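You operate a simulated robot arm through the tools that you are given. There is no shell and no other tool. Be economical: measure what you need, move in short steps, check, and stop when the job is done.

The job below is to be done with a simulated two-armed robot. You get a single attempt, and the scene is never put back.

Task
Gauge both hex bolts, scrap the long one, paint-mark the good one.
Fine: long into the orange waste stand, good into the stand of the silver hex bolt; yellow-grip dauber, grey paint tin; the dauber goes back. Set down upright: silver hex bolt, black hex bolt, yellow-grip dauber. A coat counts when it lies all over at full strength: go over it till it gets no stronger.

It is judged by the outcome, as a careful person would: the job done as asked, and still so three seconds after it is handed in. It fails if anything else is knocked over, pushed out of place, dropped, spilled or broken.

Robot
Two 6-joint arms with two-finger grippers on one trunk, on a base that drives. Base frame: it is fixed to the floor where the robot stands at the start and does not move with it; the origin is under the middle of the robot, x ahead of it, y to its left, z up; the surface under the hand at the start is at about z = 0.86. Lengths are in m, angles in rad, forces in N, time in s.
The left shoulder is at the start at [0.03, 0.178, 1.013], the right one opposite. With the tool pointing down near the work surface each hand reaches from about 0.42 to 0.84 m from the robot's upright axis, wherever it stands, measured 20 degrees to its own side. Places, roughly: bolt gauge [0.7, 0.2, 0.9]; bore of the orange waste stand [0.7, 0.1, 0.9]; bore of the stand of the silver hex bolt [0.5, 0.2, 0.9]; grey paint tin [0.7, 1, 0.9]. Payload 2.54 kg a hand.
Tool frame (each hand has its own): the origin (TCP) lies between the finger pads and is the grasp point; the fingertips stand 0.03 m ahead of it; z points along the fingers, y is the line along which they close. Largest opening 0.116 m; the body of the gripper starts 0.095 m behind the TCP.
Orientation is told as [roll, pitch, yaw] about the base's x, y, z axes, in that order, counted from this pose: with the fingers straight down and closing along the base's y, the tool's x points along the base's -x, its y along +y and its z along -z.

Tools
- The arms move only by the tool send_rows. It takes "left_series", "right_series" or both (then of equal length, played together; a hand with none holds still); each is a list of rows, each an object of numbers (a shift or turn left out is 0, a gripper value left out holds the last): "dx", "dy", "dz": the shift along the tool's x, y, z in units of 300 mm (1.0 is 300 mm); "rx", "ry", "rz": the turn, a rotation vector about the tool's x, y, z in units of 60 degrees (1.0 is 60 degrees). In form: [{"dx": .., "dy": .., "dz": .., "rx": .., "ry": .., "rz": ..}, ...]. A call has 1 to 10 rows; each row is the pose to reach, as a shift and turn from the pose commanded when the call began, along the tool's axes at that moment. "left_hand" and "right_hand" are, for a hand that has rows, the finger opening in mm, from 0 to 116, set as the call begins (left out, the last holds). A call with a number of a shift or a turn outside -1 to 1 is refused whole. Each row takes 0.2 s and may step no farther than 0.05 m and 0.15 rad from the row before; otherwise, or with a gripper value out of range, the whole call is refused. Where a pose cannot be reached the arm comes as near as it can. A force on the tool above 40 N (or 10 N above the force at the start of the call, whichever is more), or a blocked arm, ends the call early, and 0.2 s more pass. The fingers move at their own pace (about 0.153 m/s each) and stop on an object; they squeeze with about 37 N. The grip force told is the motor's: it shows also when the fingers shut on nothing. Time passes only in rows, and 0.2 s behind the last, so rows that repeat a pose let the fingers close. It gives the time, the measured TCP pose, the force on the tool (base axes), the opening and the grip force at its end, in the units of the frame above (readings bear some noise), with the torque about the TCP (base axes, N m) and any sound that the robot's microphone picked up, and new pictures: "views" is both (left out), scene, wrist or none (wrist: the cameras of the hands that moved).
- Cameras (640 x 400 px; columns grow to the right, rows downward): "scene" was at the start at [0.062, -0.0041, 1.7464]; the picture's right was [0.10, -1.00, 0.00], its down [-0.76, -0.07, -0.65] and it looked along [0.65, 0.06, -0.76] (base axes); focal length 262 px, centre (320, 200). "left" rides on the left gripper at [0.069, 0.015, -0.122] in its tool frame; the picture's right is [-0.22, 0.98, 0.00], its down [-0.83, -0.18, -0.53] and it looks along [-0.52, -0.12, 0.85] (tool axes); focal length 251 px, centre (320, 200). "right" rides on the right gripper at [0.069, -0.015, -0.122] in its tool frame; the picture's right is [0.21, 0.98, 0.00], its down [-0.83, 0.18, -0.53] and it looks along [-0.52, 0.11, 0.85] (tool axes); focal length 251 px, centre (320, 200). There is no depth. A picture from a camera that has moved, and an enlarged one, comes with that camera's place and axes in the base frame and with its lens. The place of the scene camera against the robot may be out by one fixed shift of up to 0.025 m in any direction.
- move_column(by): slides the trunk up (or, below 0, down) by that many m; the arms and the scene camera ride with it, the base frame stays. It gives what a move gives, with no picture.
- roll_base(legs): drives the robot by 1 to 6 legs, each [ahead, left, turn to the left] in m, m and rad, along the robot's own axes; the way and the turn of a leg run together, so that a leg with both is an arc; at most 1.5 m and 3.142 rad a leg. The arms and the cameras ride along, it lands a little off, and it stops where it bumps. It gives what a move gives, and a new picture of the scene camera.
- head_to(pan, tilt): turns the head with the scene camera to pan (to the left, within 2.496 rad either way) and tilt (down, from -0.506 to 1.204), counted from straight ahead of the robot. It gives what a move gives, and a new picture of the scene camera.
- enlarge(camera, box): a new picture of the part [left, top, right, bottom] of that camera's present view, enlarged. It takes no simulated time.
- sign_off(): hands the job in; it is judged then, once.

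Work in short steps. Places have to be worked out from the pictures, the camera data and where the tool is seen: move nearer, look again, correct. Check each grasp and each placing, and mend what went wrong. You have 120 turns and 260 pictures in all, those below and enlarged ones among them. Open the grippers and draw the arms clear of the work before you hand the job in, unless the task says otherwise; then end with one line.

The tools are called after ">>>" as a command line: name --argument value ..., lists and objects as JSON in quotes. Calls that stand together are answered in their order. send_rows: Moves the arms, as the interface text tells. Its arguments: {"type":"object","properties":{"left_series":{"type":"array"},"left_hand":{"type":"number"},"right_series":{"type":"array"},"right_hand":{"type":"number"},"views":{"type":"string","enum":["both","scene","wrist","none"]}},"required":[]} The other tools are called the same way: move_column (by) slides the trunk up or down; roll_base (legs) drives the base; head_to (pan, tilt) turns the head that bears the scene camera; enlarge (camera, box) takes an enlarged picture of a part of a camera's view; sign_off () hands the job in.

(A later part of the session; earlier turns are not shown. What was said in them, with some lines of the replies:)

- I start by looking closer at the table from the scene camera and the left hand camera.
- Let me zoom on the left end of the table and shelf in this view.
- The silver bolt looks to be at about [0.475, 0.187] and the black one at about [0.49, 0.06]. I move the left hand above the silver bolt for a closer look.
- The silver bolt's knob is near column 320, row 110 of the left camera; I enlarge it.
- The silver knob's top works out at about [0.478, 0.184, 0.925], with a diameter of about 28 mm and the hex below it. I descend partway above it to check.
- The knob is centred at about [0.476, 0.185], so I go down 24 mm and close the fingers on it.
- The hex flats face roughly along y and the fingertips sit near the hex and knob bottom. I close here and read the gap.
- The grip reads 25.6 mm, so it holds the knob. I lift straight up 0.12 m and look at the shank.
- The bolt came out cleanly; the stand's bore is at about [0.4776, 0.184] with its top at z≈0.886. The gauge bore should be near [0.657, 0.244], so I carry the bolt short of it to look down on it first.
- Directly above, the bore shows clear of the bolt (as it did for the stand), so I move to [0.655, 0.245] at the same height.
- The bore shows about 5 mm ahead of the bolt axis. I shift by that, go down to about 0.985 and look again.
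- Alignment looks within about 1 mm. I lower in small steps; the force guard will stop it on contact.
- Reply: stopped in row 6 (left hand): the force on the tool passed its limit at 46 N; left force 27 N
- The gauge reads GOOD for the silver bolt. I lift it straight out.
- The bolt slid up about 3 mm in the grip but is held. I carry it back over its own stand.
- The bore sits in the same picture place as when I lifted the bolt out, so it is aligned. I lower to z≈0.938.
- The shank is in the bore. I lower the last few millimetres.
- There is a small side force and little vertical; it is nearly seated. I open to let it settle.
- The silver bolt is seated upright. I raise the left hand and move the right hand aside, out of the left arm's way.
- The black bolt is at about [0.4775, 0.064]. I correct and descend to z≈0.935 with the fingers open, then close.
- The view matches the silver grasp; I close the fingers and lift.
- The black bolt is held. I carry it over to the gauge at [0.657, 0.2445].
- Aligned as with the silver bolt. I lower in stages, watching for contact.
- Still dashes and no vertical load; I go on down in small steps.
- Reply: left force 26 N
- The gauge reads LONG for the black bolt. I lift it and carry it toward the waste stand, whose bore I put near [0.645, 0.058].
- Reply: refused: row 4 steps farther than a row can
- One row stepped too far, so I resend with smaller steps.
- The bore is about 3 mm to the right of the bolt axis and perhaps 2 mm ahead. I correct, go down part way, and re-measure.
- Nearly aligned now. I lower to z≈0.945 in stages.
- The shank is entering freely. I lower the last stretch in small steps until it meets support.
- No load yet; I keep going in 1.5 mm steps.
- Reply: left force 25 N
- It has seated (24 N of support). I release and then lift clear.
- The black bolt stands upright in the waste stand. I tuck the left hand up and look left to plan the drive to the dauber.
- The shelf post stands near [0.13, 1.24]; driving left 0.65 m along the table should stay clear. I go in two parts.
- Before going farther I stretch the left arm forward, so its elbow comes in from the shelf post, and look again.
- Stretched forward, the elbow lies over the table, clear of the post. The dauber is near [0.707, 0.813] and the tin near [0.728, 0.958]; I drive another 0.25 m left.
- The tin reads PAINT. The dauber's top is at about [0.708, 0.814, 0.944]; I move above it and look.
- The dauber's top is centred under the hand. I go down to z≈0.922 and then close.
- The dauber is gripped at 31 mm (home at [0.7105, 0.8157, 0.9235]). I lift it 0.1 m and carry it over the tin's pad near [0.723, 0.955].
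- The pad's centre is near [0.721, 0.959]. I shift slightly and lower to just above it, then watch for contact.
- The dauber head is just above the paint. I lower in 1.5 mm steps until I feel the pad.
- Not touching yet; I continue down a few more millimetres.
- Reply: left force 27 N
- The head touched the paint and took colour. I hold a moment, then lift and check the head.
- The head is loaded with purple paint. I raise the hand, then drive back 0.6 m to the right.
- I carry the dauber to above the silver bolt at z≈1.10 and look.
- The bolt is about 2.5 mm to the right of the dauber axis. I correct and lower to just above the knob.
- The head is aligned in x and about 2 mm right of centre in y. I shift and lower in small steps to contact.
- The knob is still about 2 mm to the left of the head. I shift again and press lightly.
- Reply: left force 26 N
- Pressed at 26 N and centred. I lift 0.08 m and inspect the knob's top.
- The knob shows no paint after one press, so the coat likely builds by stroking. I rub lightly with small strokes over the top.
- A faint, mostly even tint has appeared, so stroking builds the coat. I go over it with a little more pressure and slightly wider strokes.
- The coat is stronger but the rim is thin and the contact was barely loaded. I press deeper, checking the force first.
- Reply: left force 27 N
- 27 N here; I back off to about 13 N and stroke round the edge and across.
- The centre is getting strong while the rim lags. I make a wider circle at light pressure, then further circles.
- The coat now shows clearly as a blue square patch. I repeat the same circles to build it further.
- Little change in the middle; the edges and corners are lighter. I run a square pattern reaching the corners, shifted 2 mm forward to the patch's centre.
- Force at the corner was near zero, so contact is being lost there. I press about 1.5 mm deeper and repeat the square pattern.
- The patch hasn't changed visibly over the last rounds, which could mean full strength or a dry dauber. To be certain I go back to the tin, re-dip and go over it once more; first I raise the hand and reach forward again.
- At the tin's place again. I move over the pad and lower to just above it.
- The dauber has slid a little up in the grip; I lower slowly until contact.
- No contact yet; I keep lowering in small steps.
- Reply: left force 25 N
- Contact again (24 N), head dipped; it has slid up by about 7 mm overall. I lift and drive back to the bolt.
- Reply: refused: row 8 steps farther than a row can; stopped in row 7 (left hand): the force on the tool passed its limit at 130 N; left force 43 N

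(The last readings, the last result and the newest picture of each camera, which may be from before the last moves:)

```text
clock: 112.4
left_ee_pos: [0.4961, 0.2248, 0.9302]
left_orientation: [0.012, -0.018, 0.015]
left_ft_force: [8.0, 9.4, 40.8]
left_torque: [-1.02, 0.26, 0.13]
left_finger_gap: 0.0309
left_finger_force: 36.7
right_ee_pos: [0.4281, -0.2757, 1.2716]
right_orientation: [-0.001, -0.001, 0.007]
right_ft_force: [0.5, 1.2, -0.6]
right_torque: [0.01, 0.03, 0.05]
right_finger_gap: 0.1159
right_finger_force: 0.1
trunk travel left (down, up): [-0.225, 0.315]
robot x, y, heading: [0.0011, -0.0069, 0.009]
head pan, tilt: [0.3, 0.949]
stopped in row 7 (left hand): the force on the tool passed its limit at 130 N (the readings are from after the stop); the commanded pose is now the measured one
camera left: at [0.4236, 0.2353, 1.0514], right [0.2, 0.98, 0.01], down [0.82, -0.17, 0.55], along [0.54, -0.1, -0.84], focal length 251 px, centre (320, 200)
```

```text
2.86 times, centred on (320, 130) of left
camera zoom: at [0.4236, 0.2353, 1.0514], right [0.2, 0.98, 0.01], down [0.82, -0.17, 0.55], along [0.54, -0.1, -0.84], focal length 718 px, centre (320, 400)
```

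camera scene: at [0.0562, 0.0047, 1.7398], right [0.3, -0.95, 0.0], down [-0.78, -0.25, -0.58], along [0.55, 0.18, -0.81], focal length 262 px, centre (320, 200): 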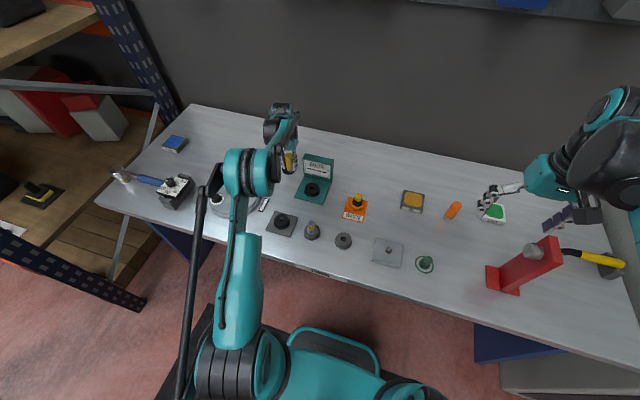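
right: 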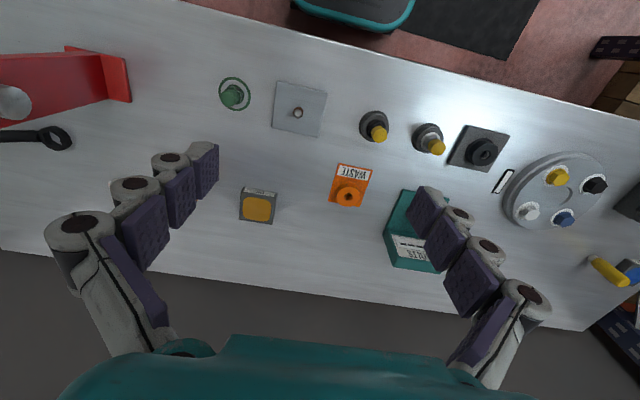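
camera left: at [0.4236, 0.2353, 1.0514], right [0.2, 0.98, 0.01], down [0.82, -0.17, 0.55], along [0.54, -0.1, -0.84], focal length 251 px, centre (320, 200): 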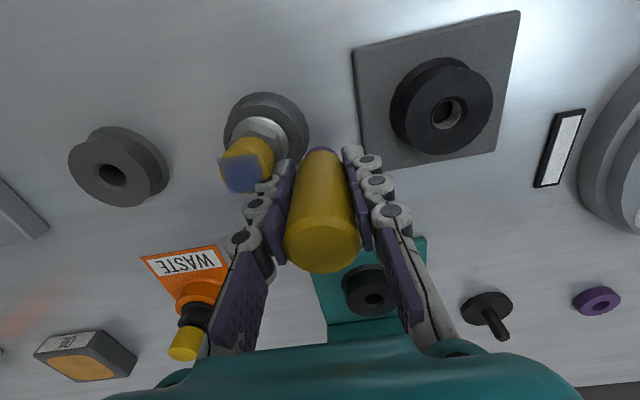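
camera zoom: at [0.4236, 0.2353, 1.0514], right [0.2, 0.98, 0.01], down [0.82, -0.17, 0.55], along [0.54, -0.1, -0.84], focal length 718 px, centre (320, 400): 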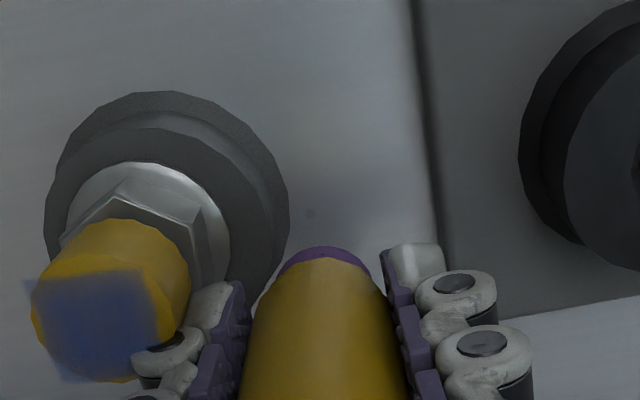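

The lift was refused and the following moves ran low, so the hand has run into the bolt's stand. I raise straight up now, gently, and then survey the damage.

>>> send_rows --left_series '[{"dz": -0.03}, {"dz": -0.08}, {"dz": -0.18}, {"dz": -0.3}, {"dz": -0.45}, {"dz": -0.6}, {"dz": -0.75}]' --views "both"

>>> enlarge --camera "scene" --box '[260, 180, 370, 255]'

>>> enlarge --camera "scene" --box '[90, 120, 270, 225]'

>>> enlarge --camera "left" --box '[220, 60, 380, 160]'

```text
clock: 114.0
left_ee_pos: [0.4912, 0.2208, 1.1536]
left_orientation: [0.011, -0.016, 0.014]
left_ft_force: [0.1, -0.4, -1.4]
left_torque: [0.03, 0.02, -0.01]
left_finger_gap: 0.031
left_finger_force: 37.1
right_ee_pos: [0.4301, -0.2753, 1.2718]
right_orientation: [0.0, 0.001, 0.006]
right_ft_force: [1.0, -0.5, -1.0]
right_torque: [-0.01, -0.03, 0.0]
right_finger_gap: 0.116
right_finger_force: 0.1
trunk travel left (down, up): [-0.225, 0.315]
robot x, y, heading: [0.0029, -0.0088, 0.008]
head pan, tilt: [0.3, 0.949]
camera scene: at [0.0553, 0.0053, 1.7398], right [0.3, -0.95, 0.0], down [-0.77, -0.25, -0.58], along [0.56, 0.18, -0.81], focal length 262 px, centre (320, 200)
camera left: at [0.4196, 0.2328, 1.2739], right [0.2, 0.98, 0.01], down [0.82, -0.18, 0.55], along [0.54, -0.1, -0.84], focal length 251 px, centre (320, 200)
```

scene: 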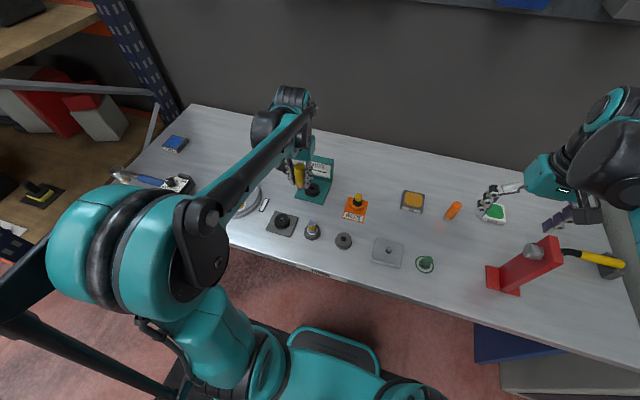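
left: 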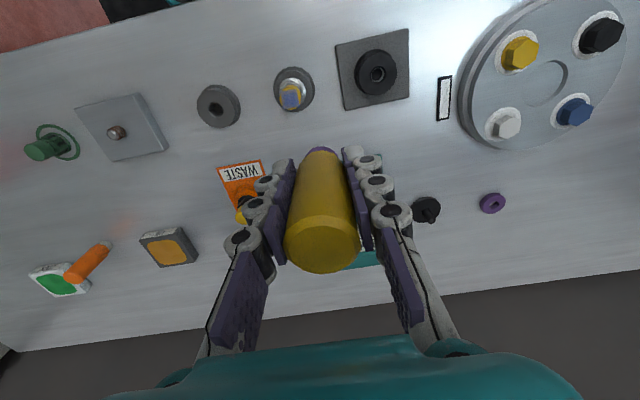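

```text
5.33 times, centred on (315, 218) of scene
camera zoom: at [0.0553, 0.0053, 1.7398], right [0.3, -0.95, 0.0], down [-0.77, -0.25, -0.58], along [0.56, 0.18, -0.81], focal length 1395 px, centre (347, 107)
```

zoom: 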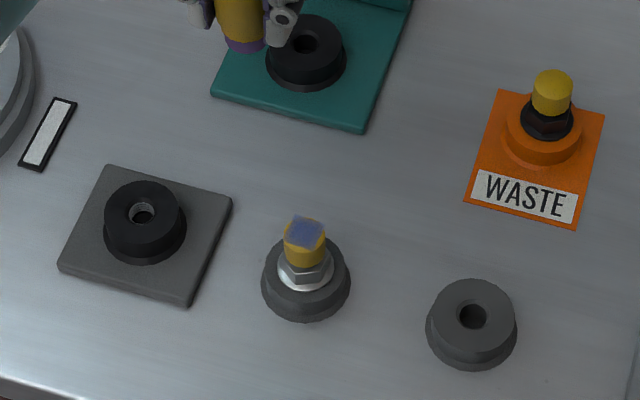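

```text
3.56 times, centred on (180, 172) of scene
camera zoom: at [0.0553, 0.0053, 1.7398], right [0.3, -0.95, 0.0], down [-0.77, -0.25, -0.58], along [0.56, 0.18, -0.81], focal length 930 px, centre (818, 298)
```

zoom: 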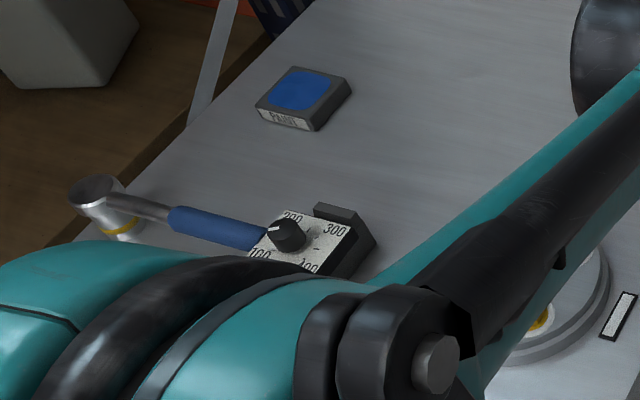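

```text
4.00 times, centred on (300, 110) of left
camera zoom: at [0.4196, 0.2328, 1.2739], right [0.2, 0.98, 0.01], down [0.82, -0.18, 0.55], along [0.54, -0.1, -0.84], focal length 1006 px, centre (400, 560)
```

zoom: 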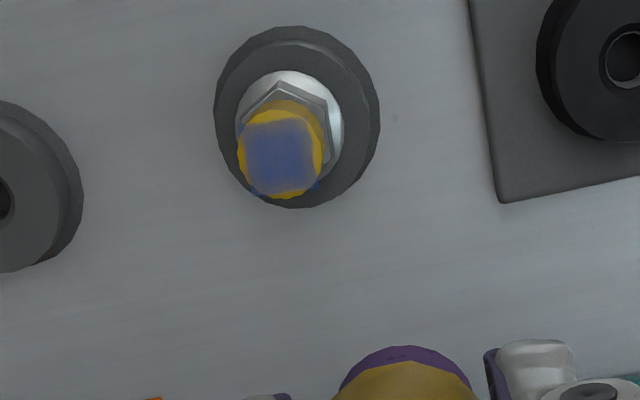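

By good luck everything still stands where it was: the bolt and stand keep their spacing to their neighbours, and the tin is in place. I level the hand, move over the bolt at z≈1.06 and look closely.

>>> send_rows --left_series '[{"dx": 0.02, "dy": -0.06, "rx": 0.0105, "ry": 0.0153, "rz": 0.013}, {"dx": 0.043, "dy": -0.12, "dz": 0.05, "rx": 0.0105, "ry": 0.0153, "rz": 0.013}, {"dx": 0.043, "dy": -0.12, "dz": 0.2, "rx": 0.0105, "ry": 0.0153, "rz": 0.013}, {"dx": 0.043, "dy": -0.12, "dz": 0.3, "rx": 0.0105, "ry": 0.0153, "rz": 0.013}]' --views "none"

>>> enlarge --camera "left" --box '[285, 80, 365, 160]'

>>> enlarge --camera "scene" --box '[295, 205, 335, 245]'

```text
clock: 115.0
left_ee_pos: [0.4809, 0.1831, 1.0634]
left_orientation: [-0.002, 0.001, 0.001]
left_ft_force: [-0.7, -1.0, -1.0]
left_torque: [0.01, -0.02, -0.01]
left_finger_gap: 0.031
left_finger_force: 36.7
right_ee_pos: [0.4285, -0.2763, 1.2719]
right_orientation: [0.001, 0.001, 0.007]
right_ft_force: [0.1, 0.3, -0.3]
right_torque: [0.05, 0.04, -0.01]
right_finger_gap: 0.1159
right_finger_force: 0.0
trunk travel left (down, up): [-0.225, 0.315]
robot x, y, heading: [0.0008, -0.0013, 0.006]
head pan, tilt: [0.3, 0.949]
```

```text
5.00 times, centred on (325, 120) of left
camera zoom: at [0.4117, 0.199, 1.1856], right [0.21, 0.98, 0.0], down [0.83, -0.18, 0.53], along [0.52, -0.12, -0.85], focal length 1257 px, centre (295, 600)
```

zoom: 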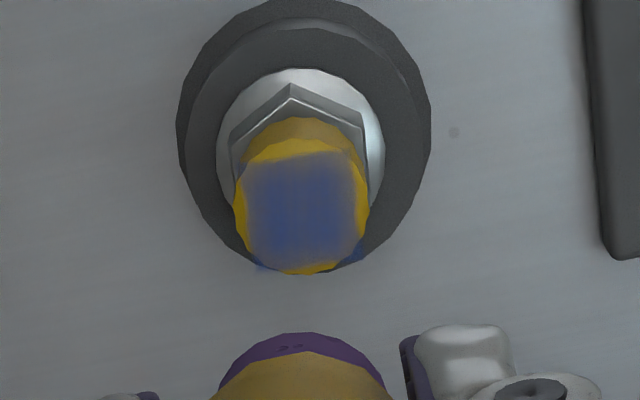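

```text
10.00 times, centred on (315, 225) of scene
camera zoom: at [0.0564, 0.0053, 1.7398], right [0.3, -0.95, 0.0], down [-0.78, -0.25, -0.58], along [0.55, 0.18, -0.81], focal length 2615 px, centre (370, -50)
```

zoom: 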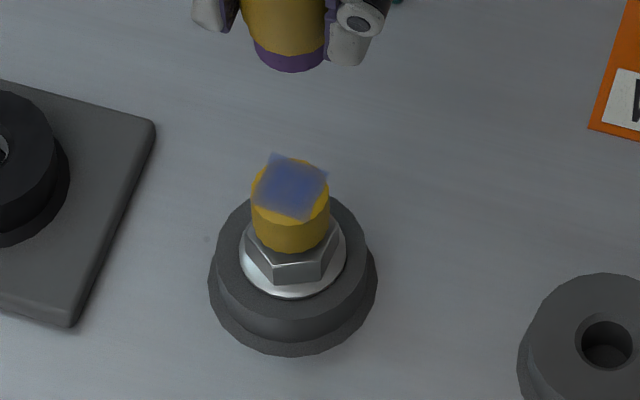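

The bolt is upright and undisturbed. With the freshly dipped head I lower onto the patch and check the force.

>>> send_rows --left_series '[{"dx": 0.003, "dy": 0.004, "dz": 0.13}, {"dx": 0.003, "dy": 0.004, "dz": 0.25}, {"dx": 0.003, "dy": 0.004, "dz": 0.27}, {"dx": 0.003, "dy": 0.004, "dz": 0.276}, {"dx": 0.003, "dy": 0.004, "dz": 0.28}]' --views "none"

>>> enlarge --camera "left" --box '[250, 60, 390, 200]'

```text
clock: 116.2
left_ee_pos: [0.4796, 0.1854, 0.9797]
left_orientation: [-0.001, 0.0, -0.001]
left_ft_force: [0.5, 0.1, 3.4]
left_torque: [0.0, -0.02, 0.0]
left_finger_gap: 0.0309
left_finger_force: 36.1
right_ee_pos: [0.4288, -0.2766, 1.2714]
right_orientation: [0.0, 0.0, 0.008]
right_ft_force: [-0.6, 0.5, -0.1]
right_torque: [0.0, 0.02, -0.03]
right_finger_gap: 0.116
right_finger_force: 0.1
trunk travel left (down, up): [-0.225, 0.315]
robot x, y, heading: [0.0052, -0.0051, 0.006]
head pan, tilt: [0.3, 0.949]
```

```text
2.86 times, centred on (320, 130) of left
camera zoom: at [0.4101, 0.1996, 1.1017], right [0.21, 0.98, 0.0], down [0.83, -0.18, 0.53], along [0.52, -0.12, -0.85], focal length 718 px, centre (320, 400)
```

zoom: 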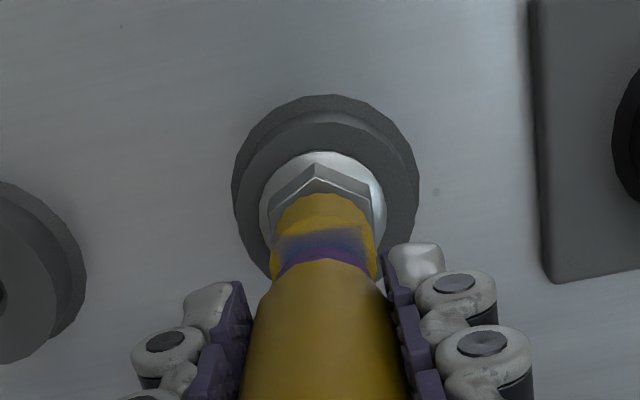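

Light contact at 3 N. I add 1 mm and go over the whole patch in a square and then a cross pattern.

>>> send_rows --left_series '[{"dz": 0.004}, {"dx": 0.03, "dy": 0.03, "dz": 0.004}, {"dx": 0.03, "dy": 0.0, "dz": 0.004}, {"dx": 0.03, "dy": -0.03, "dz": 0.004}, {"dx": 0.0, "dy": -0.03, "dz": 0.004}, {"dx": -0.025, "dy": -0.03, "dz": 0.004}, {"dx": -0.025, "dy": 0.0, "dz": 0.004}, {"dx": -0.025, "dy": 0.03, "dz": 0.004}, {"dx": 0.0, "dy": 0.03, "dz": 0.004}, {"dx": 0.0, "dy": 0.0, "dz": 0.004}]' --views "none"

>>> send_rows --left_series '[{"dx": 0.02, "dy": 0.02}, {"dx": 0.02, "dy": -0.02}, {"dx": 0.0, "dy": -0.03}, {"dx": -0.02, "dy": -0.02}, {"dx": -0.02, "dy": 0.02}, {"dx": 0.0, "dy": 0.03}, {"dx": 0.03, "dy": 0.0}, {"dx": 0.0, "dy": 0.0}, {"dz": -0.1}, {"dz": -0.26}]' --views "none"

>>> enlarge --camera "left" --box '[285, 80, 365, 160]'

>>> enlarge --camera "scene" --box '[295, 205, 335, 245]'

```text
clock: 118.4
left_ee_pos: [0.4787, 0.1864, 0.9788]
left_orientation: [0.0, 0.001, 0.0]
left_ft_force: [1.4, 2.6, 10.5]
left_torque: [0.24, -0.14, 0.02]
left_finger_gap: 0.0307
left_finger_force: 36.8
right_ee_pos: [0.4278, -0.2756, 1.2712]
right_orientation: [0.0, -0.001, 0.006]
right_ft_force: [1.5, 0.4, -0.2]
right_torque: [0.03, -0.02, -0.03]
right_finger_gap: 0.1159
right_finger_force: 0.0
trunk travel left (down, up): [-0.225, 0.315]
robot x, y, heading: [0.0007, -0.0075, 0.008]
head pan, tilt: [0.3, 0.949]
```

```text
clock: 120.6
left_ee_pos: [0.4776, 0.1846, 1.0546]
left_orientation: [-0.002, 0.001, 0.001]
left_ft_force: [0.4, -0.3, -1.0]
left_torque: [0.0, -0.03, 0.03]
left_finger_gap: 0.0306
left_finger_force: 37.0
right_ee_pos: [0.4276, -0.2761, 1.272]
right_orientation: [0.0, -0.001, 0.007]
right_ft_force: [-0.3, 0.1, 0.3]
right_torque: [0.01, -0.03, -0.03]
right_finger_gap: 0.116
right_finger_force: 0.1
trunk travel left (down, up): [-0.225, 0.315]
robot x, y, heading: [0.001, -0.0052, 0.008]
head pan, tilt: [0.3, 0.949]
```

```text
5.00 times, centred on (325, 120) of left
camera zoom: at [0.4091, 0.2002, 1.1772], right [0.21, 0.98, 0.0], down [0.83, -0.18, 0.53], along [0.52, -0.12, -0.85], focal length 1257 px, centre (295, 600)
```

zoom: 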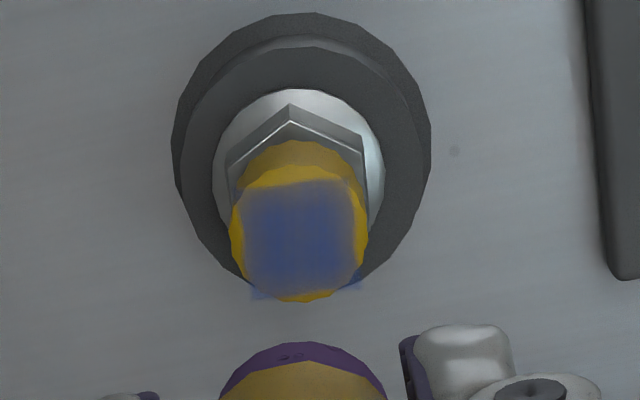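

```text
10.00 times, centred on (315, 225) of scene
camera zoom: at [0.0547, 0.0054, 1.7399], right [0.3, -0.95, 0.0], down [-0.77, -0.25, -0.58], along [0.56, 0.18, -0.81], focal length 2615 px, centre (370, -50)
```

zoom: 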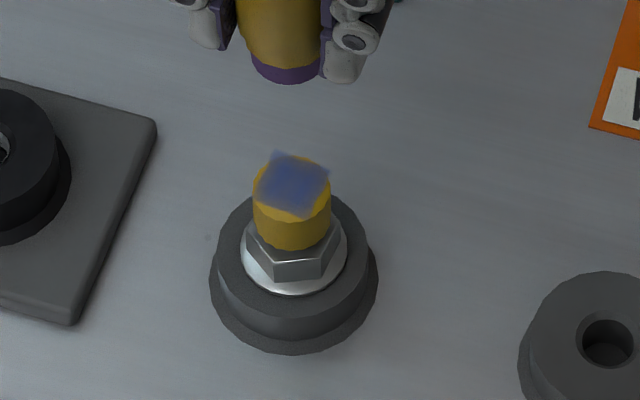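

The re-dipped pass made no difference, so the coat is at full strength over the patch. Now I raise the hand high and forward before driving to put the dauber back.

>>> send_rows --left_series '[{"dx": -0.05, "dz": -0.14}, {"dx": -0.15, "dy": 0.05, "dz": -0.25}, {"dx": -0.27, "dy": 0.12, "dz": -0.33}, {"dx": -0.39, "dy": 0.2, "dz": -0.36}, {"dx": -0.51, "dy": 0.28, "dz": -0.38}, {"dx": -0.62, "dy": 0.36, "dz": -0.38}, {"dx": -0.72, "dy": 0.44, "dz": -0.38}, {"dx": -0.8, "dy": 0.5, "dz": -0.38}]' --views "scene"

```text
clock: 122.4
left_ee_pos: [0.721, 0.3363, 1.1686]
left_orientation: [-0.002, 0.002, 0.0]
left_ft_force: [0.3, -0.5, -1.3]
left_torque: [-0.01, 0.03, 0.0]
left_finger_gap: 0.0309
left_finger_force: 37.1
right_ee_pos: [0.4311, -0.2755, 1.2707]
right_orientation: [-0.001, 0.001, 0.007]
right_ft_force: [0.3, 0.1, -0.2]
right_torque: [0.02, 0.05, 0.03]
right_finger_gap: 0.1161
right_finger_force: 0.1
trunk travel left (down, up): [-0.225, 0.315]
robot x, y, heading: [0.0009, -0.0043, 0.014]
head pan, tilt: [0.3, 0.949]
camera scene: at [0.0576, 0.0064, 1.7397], right [0.3, -0.95, 0.0], down [-0.78, -0.25, -0.58], along [0.55, 0.18, -0.81], focal length 262 px, centre (320, 200)
```

scene: 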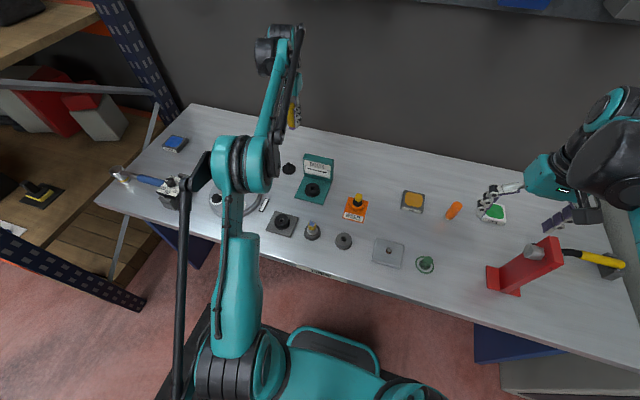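

The hand is high (z 1.17). I drive 0.55 m left.

>>> roll_base --legs '[[0, 0.55, 0]]'

```text
clock: 125.5
left_ee_pos: [0.7131, 0.8763, 1.1702]
left_orientation: [-0.002, 0.001, 0.005]
left_ft_force: [-0.3, 0.1, -1.3]
left_torque: [-0.03, 0.0, 0.0]
left_finger_gap: 0.0308
left_finger_force: 36.9
right_ee_pos: [0.4247, 0.2622, 1.2722]
right_orientation: [-0.001, -0.001, 0.012]
right_ft_force: [0.5, 0.9, -0.5]
right_torque: [-0.02, 0.04, -0.01]
right_finger_gap: 0.116
right_finger_force: 0.0
trunk travel left (down, up): [-0.225, 0.315]
robot x, y, heading: [-0.0037, 0.5336, 0.014]
head pan, tilt: [0.3, 0.949]
camera scene: at [0.0511, 0.5429, 1.7398], right [0.31, -0.95, 0.0], down [-0.77, -0.25, -0.58], along [0.55, 0.18, -0.81], focal length 262 px, centre (320, 200)
```

scene: 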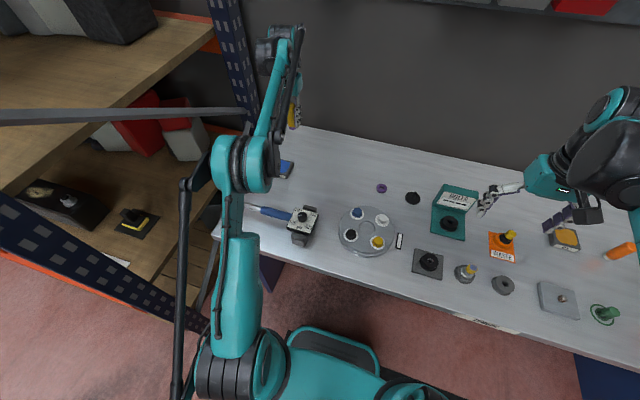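

I move over the dauber's home spot [0.7105, 0.8157] and lower to z≈0.96, then check the place.

>>> send_rows --left_series '[{"dx": 0.005, "dy": -0.1, "dz": 0.1}, {"dx": 0.009, "dy": -0.2, "dz": 0.2}, {"dx": 0.009, "dy": -0.2, "dz": 0.34}, {"dx": 0.009, "dy": -0.2, "dz": 0.48}, {"dx": 0.009, "dy": -0.2, "dz": 0.62}, {"dx": 0.009, "dy": -0.2, "dz": 0.7}]' --views "wrist"

>>> enlarge --camera "left" --box '[250, 60, 390, 200]'

```text
clock: 126.9
left_ee_pos: [0.7092, 0.8159, 0.9584]
left_orientation: [-0.001, -0.001, 0.005]
left_ft_force: [0.4, 0.2, -1.2]
left_torque: [-0.01, 0.02, -0.02]
left_finger_gap: 0.0308
left_finger_force: 36.9
right_ee_pos: [0.4266, 0.2626, 1.2717]
right_orientation: [-0.001, 0.001, 0.011]
right_ft_force: [-0.6, -0.4, -0.1]
right_torque: [0.02, 0.05, -0.04]
right_finger_gap: 0.1161
right_finger_force: 0.0
trunk travel left (down, up): [-0.225, 0.315]
robot x, y, heading: [-0.0024, 0.5285, 0.011]
head pan, tilt: [0.3, 0.949]
camera left: at [0.6408, 0.8295, 1.0805], right [0.21, 0.98, 0.0], down [0.83, -0.18, 0.53], along [0.52, -0.11, -0.85], focal length 251 px, centre (320, 200)
```

left: 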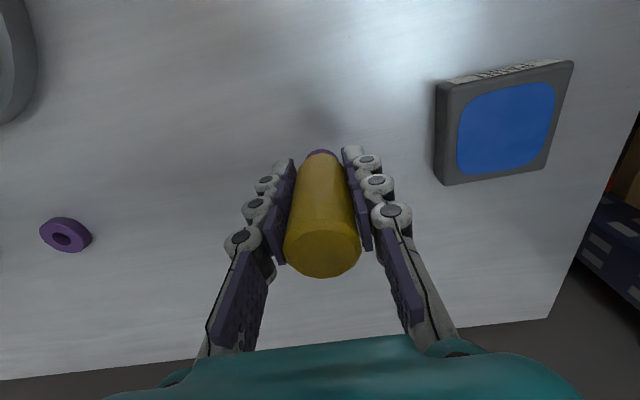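

```text
2.86 times, centred on (320, 130) of left
camera zoom: at [0.6408, 0.8295, 1.0805], right [0.21, 0.98, 0.0], down [0.83, -0.18, 0.53], along [0.52, -0.11, -0.85], focal length 718 px, centre (320, 400)
```

zoom: 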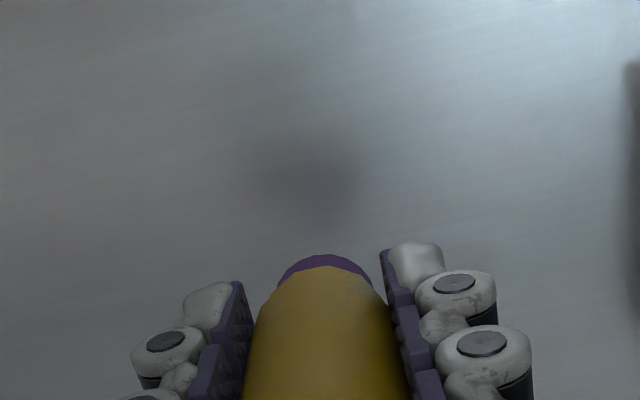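

The tin is in its original place and the home spot is clear. I lower the dauber in small steps to the table.

>>> send_rows --left_series '[{"dx": -0.002, "dz": 0.06}, {"dx": -0.002, "dz": 0.1}, {"dx": -0.002, "dz": 0.12}, {"dx": -0.002, "dz": 0.13}, {"dx": -0.002, "dz": 0.136}]' --views "none"

>>> enlarge --camera "left" --box '[250, 60, 390, 200]'

```text
clock: 128.1
left_ee_pos: [0.7113, 0.8163, 0.9181]
left_orientation: [-0.002, -0.001, 0.005]
left_ft_force: [0.4, -0.1, -0.9]
left_torque: [-0.03, 0.01, 0.01]
left_finger_gap: 0.0308
left_finger_force: 36.8
right_ee_pos: [0.4276, 0.2625, 1.2707]
right_orientation: [0.0, 0.001, 0.012]
right_ft_force: [0.5, 1.1, 0.0]
right_torque: [-0.01, -0.01, 0.02]
right_finger_gap: 0.1162
right_finger_force: 0.1
trunk travel left (down, up): [-0.225, 0.315]
robot x, y, heading: [-0.0016, 0.529, 0.012]
head pan, tilt: [0.3, 0.949]
```

```text
2.86 times, centred on (320, 130) of left
camera zoom: at [0.6419, 0.8295, 1.0399], right [0.21, 0.98, 0.0], down [0.83, -0.18, 0.53], along [0.52, -0.11, -0.85], focal length 718 px, centre (320, 400)
```

zoom: 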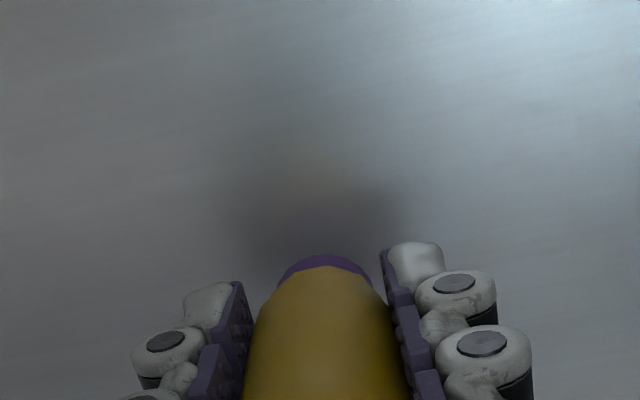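

Not touching yet; I continue down in 1 mm steps.

>>> send_rows --left_series '[{"dz": 0.004}, {"dz": 0.008}, {"dz": 0.012}]' --views "none"

```text
clock: 128.9
left_ee_pos: [0.7119, 0.8164, 0.9155]
left_orientation: [-0.002, 0.001, 0.005]
left_ft_force: [-0.6, 0.5, -1.8]
left_torque: [0.0, 0.04, -0.03]
left_finger_gap: 0.0309
left_finger_force: 37.3
right_ee_pos: [0.426, 0.2634, 1.2722]
right_orientation: [0.0, 0.0, 0.012]
right_ft_force: [-0.2, -0.5, 1.1]
right_torque: [0.02, -0.03, 0.02]
right_finger_gap: 0.1161
right_finger_force: 0.1
trunk travel left (down, up): [-0.225, 0.315]
robot x, y, heading: [-0.0021, 0.5315, 0.009]
head pan, tilt: [0.3, 0.949]
```

>>> send_rows --left_series '[{"dz": 0.004}, {"dz": 0.008}, {"dz": 0.011}]' --views "none"

```text
clock: 129.7
left_ee_pos: [0.7105, 0.8167, 0.9118]
left_orientation: [-0.001, 0.0, 0.004]
left_ft_force: [-0.3, -0.2, -0.8]
left_torque: [0.02, 0.01, -0.01]
left_finger_gap: 0.0305
left_finger_force: 36.9
right_ee_pos: [0.4249, 0.2632, 1.2704]
right_orientation: [0.001, 0.001, 0.011]
right_ft_force: [0.0, 0.0, 0.0]
right_torque: [0.02, 0.0, -0.01]
right_finger_gap: 0.116
right_finger_force: 0.2
trunk travel left (down, up): [-0.225, 0.315]
robot x, y, heading: [0.0014, 0.5318, 0.015]
head pan, tilt: [0.3, 0.949]
```

Still free at z 0.912; I keep going in small steps with the force guard.

>>> send_rows --left_series '[{"dz": 0.004}, {"dz": 0.008}, {"dz": 0.012}]' --views "wrist"

>>> enlarge --camera "scene" --box '[250, 90, 340, 170]'

```text
clock: 130.5
left_ee_pos: [0.7099, 0.8157, 0.9089]
left_orientation: [-0.002, -0.001, 0.005]
left_ft_force: [0.9, 1.3, 2.3]
left_torque: [0.03, 0.0, -0.01]
left_finger_gap: 0.0307
left_finger_force: 36.6
right_ee_pos: [0.425, 0.2617, 1.2718]
right_orientation: [-0.002, -0.001, 0.013]
right_ft_force: [0.0, -0.2, 0.0]
right_torque: [0.01, 0.01, 0.02]
right_finger_gap: 0.1163
right_finger_force: 0.1
trunk travel left (down, up): [-0.225, 0.315]
robot x, y, heading: [0.0001, 0.5287, 0.012]
head pan, tilt: [0.3, 0.949]
camera left: at [0.6411, 0.8295, 1.0308], right [0.21, 0.98, 0.0], down [0.83, -0.18, 0.53], along [0.52, -0.11, -0.85], focal length 251 px, centre (320, 200)
```

left: 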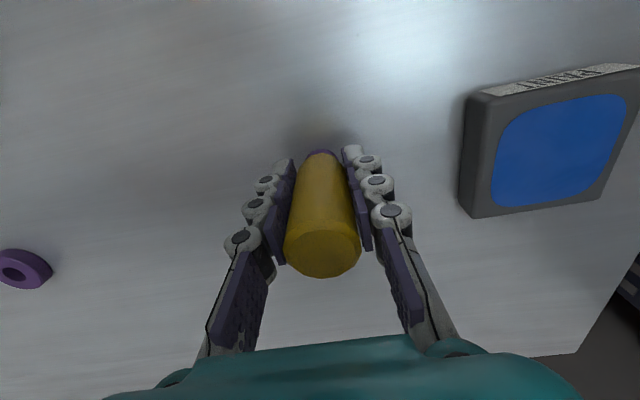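

```text
5.00 times, centred on (295, 130) of scene
camera zoom: at [0.0508, 0.542, 1.7399], right [0.31, -0.95, 0.0], down [-0.77, -0.25, -0.58], along [0.55, 0.18, -0.81], focal length 1308 px, centre (445, 550)
```

zoom: 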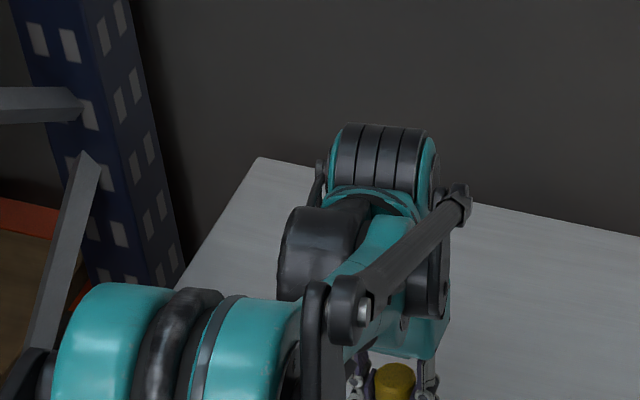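

First touch at z≈0.909. I press about 1 mm to level the dauber on the table, then open.

>>> send_rows --left_series '[{"dz": 0.003}, {"dz": 0.005}, {"dz": 0.005}]' --views "none"

>>> send_rows --left_series '[{"dz": 0.0}, {"dz": 0.0}]' --left_hand 40 --views "wrist"

```text
clock: 131.3
left_ee_pos: [0.7098, 0.8143, 0.9086]
left_orientation: [0.002, -0.001, 0.004]
left_ft_force: [5.2, 2.3, 18.3]
left_torque: [0.06, -0.14, 0.0]
left_finger_gap: 0.0309
left_finger_force: 36.6
right_ee_pos: [0.4231, 0.2614, 1.2715]
right_orientation: [0.001, -0.002, 0.012]
right_ft_force: [-0.3, 0.0, 0.3]
right_torque: [-0.02, -0.02, -0.01]
right_finger_gap: 0.116
right_finger_force: 0.1
trunk travel left (down, up): [-0.225, 0.315]
robot x, y, heading: [-0.0018, 0.532, 0.007]
head pan, tilt: [0.3, 0.949]
```

```text
clock: 131.9
left_ee_pos: [0.7113, 0.8148, 0.907]
left_orientation: [-0.002, 0.0, 0.004]
left_ft_force: [-1.1, 0.0, 0.7]
left_torque: [0.0, 0.03, -0.02]
left_finger_gap: 0.0399
left_finger_force: 0.0
right_ee_pos: [0.4267, 0.2617, 1.2715]
right_orientation: [0.0, 0.001, 0.014]
right_ft_force: [-0.5, 0.0, -0.5]
right_torque: [-0.02, 0.0, -0.01]
right_finger_gap: 0.116
right_finger_force: 0.0
trunk travel left (down, up): [-0.225, 0.315]
robot x, y, heading: [-0.0054, 0.529, 0.012]
head pan, tilt: [0.3, 0.949]
camera left: at [0.6415, 0.8298, 1.029], right [0.21, 0.98, 0.0], down [0.83, -0.18, 0.53], along [0.52, -0.11, -0.85], focal length 251 px, centre (320, 200)
```

left: 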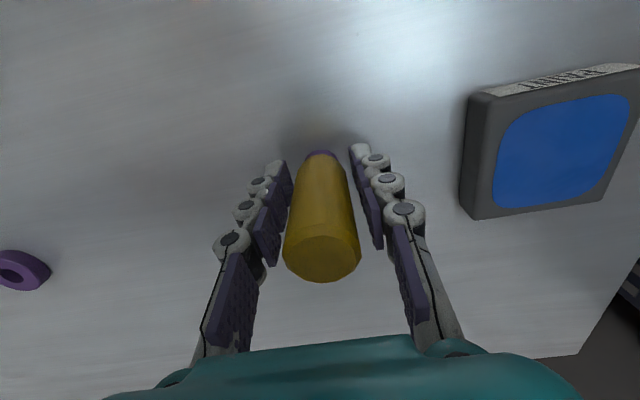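

The dauber stands free. I open a little wider and raise the hand straight up.

>>> send_rows --left_series '[{"dz": 0.0}, {"dz": -0.1}, {"dz": -0.2}, {"dz": -0.35}, {"dz": -0.5}, {"dz": -0.65}, {"dz": -0.8}]' --left_hand 58 --views "both"

>>> enlarge --camera "left" --box '[260, 40, 460, 180]'

```text
clock: 133.5
left_ee_pos: [0.7095, 0.8173, 1.1474]
left_orientation: [0.0, 0.001, 0.006]
left_ft_force: [-0.4, 0.4, 0.2]
left_torque: [0.02, -0.03, 0.04]
left_finger_gap: 0.058
left_finger_force: 0.1
right_ee_pos: [0.4245, 0.2622, 1.2701]
right_orientation: [0.001, -0.001, 0.011]
right_ft_force: [0.2, 0.3, -0.1]
right_torque: [0.04, 0.0, -0.03]
right_finger_gap: 0.1161
right_finger_force: 0.2
trunk travel left (down, up): [-0.225, 0.315]
robot x, y, heading: [-0.0044, 0.5293, 0.013]
head pan, tilt: [0.3, 0.949]
camera scene: at [0.05, 0.5416, 1.7399], right [0.31, -0.95, 0.0], down [-0.77, -0.25, -0.58], along [0.55, 0.18, -0.81], focal length 262 px, centre (320, 200)
camera left: at [0.6406, 0.8308, 1.2696], right [0.21, 0.98, 0.0], down [0.83, -0.18, 0.53], along [0.52, -0.11, -0.85], focal length 251 px, centre (320, 200)
```

scene: 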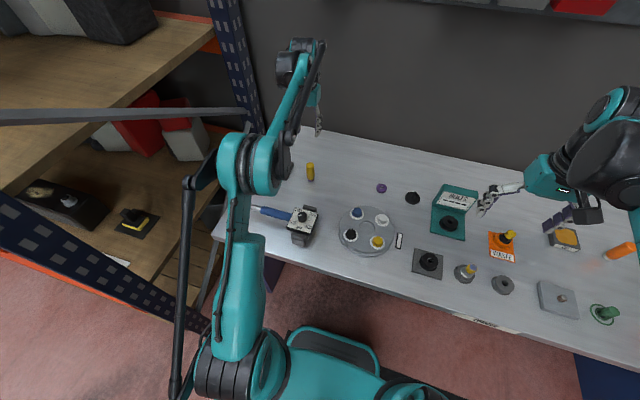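
left: 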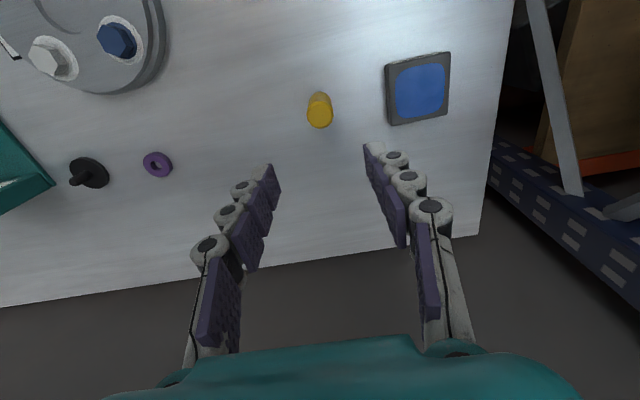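

```text
2.86 times, centred on (360, 110) of left
camera zoom: at [0.6406, 0.8308, 1.2696], right [0.21, 0.98, 0.0], down [0.83, -0.18, 0.53], along [0.52, -0.11, -0.85], focal length 718 px, centre (206, 457)
```

zoom: 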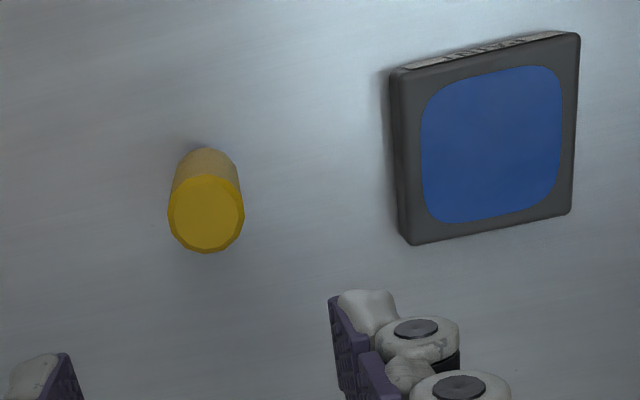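

The dauber stands upright at its home beside the tin. A last look at the bolts and the rest of the table.

>>> enlarge --camera "scene" --box '[400, 170, 540, 290]'

>>> enlarge --camera "right" --box '[0, 0, 640, 400]'

>>> enlarge --camera "scene" --box '[240, 150, 420, 260]'

```text
3.33 times, centred on (470, 230) of scene
camera zoom: at [0.05, 0.5416, 1.7399], right [0.31, -0.95, 0.0], down [-0.77, -0.25, -0.58], along [0.55, 0.18, -0.81], focal length 872 px, centre (-180, 100)
```

zoom: 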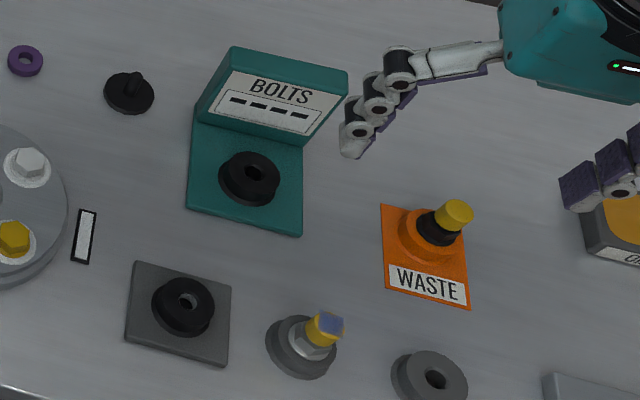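

```text
1.00 times, centred on (320, 200) of right (not enlarged: the box is as wide or as high as the picture)
camera zoom: at [0.3548, 0.2463, 1.3936], right [-0.23, 0.97, 0.0], down [0.82, 0.19, 0.53], along [0.52, 0.12, -0.85], focal length 251 px, centre (320, 200)
```

zoom: 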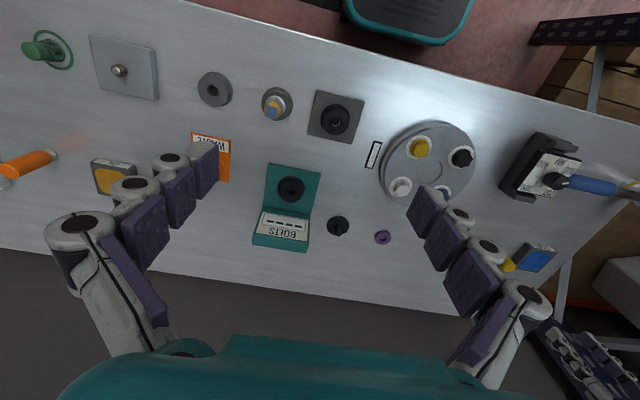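

```text
3.56 times, centred on (330, 205) of scene
camera zoom: at [0.05, 0.5416, 1.7399], right [0.31, -0.95, 0.0], down [-0.77, -0.25, -0.58], along [0.55, 0.18, -0.81], focal length 930 px, centre (284, 182)
```

zoom: 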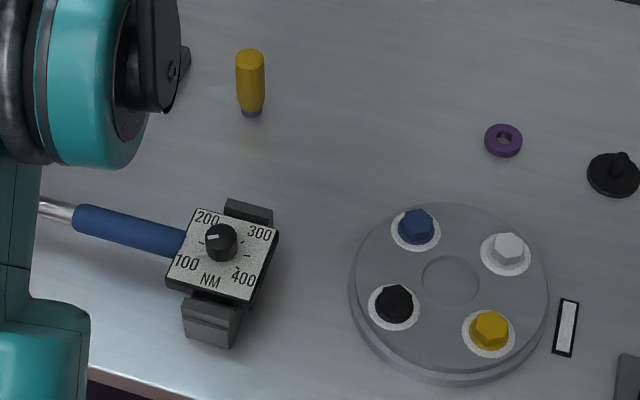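

Both bolts stand upright in the right stands. The silver one carries the mark, the dauber is back, and nothing else has moved. Both grippers are open and clear, so I hand in.

>>> sign_off

```text
The job is handed in.
```

I gauged both bolts: the black one read LONG and is in the orange waste stand, and the silver one read GOOD and is back in its own stand with a full-strength blue mark. The yellow-grip dauber is back upright beside the tin. The hand once moved too low and bumped the silver bolt's stand, but nothing shifted or fell.
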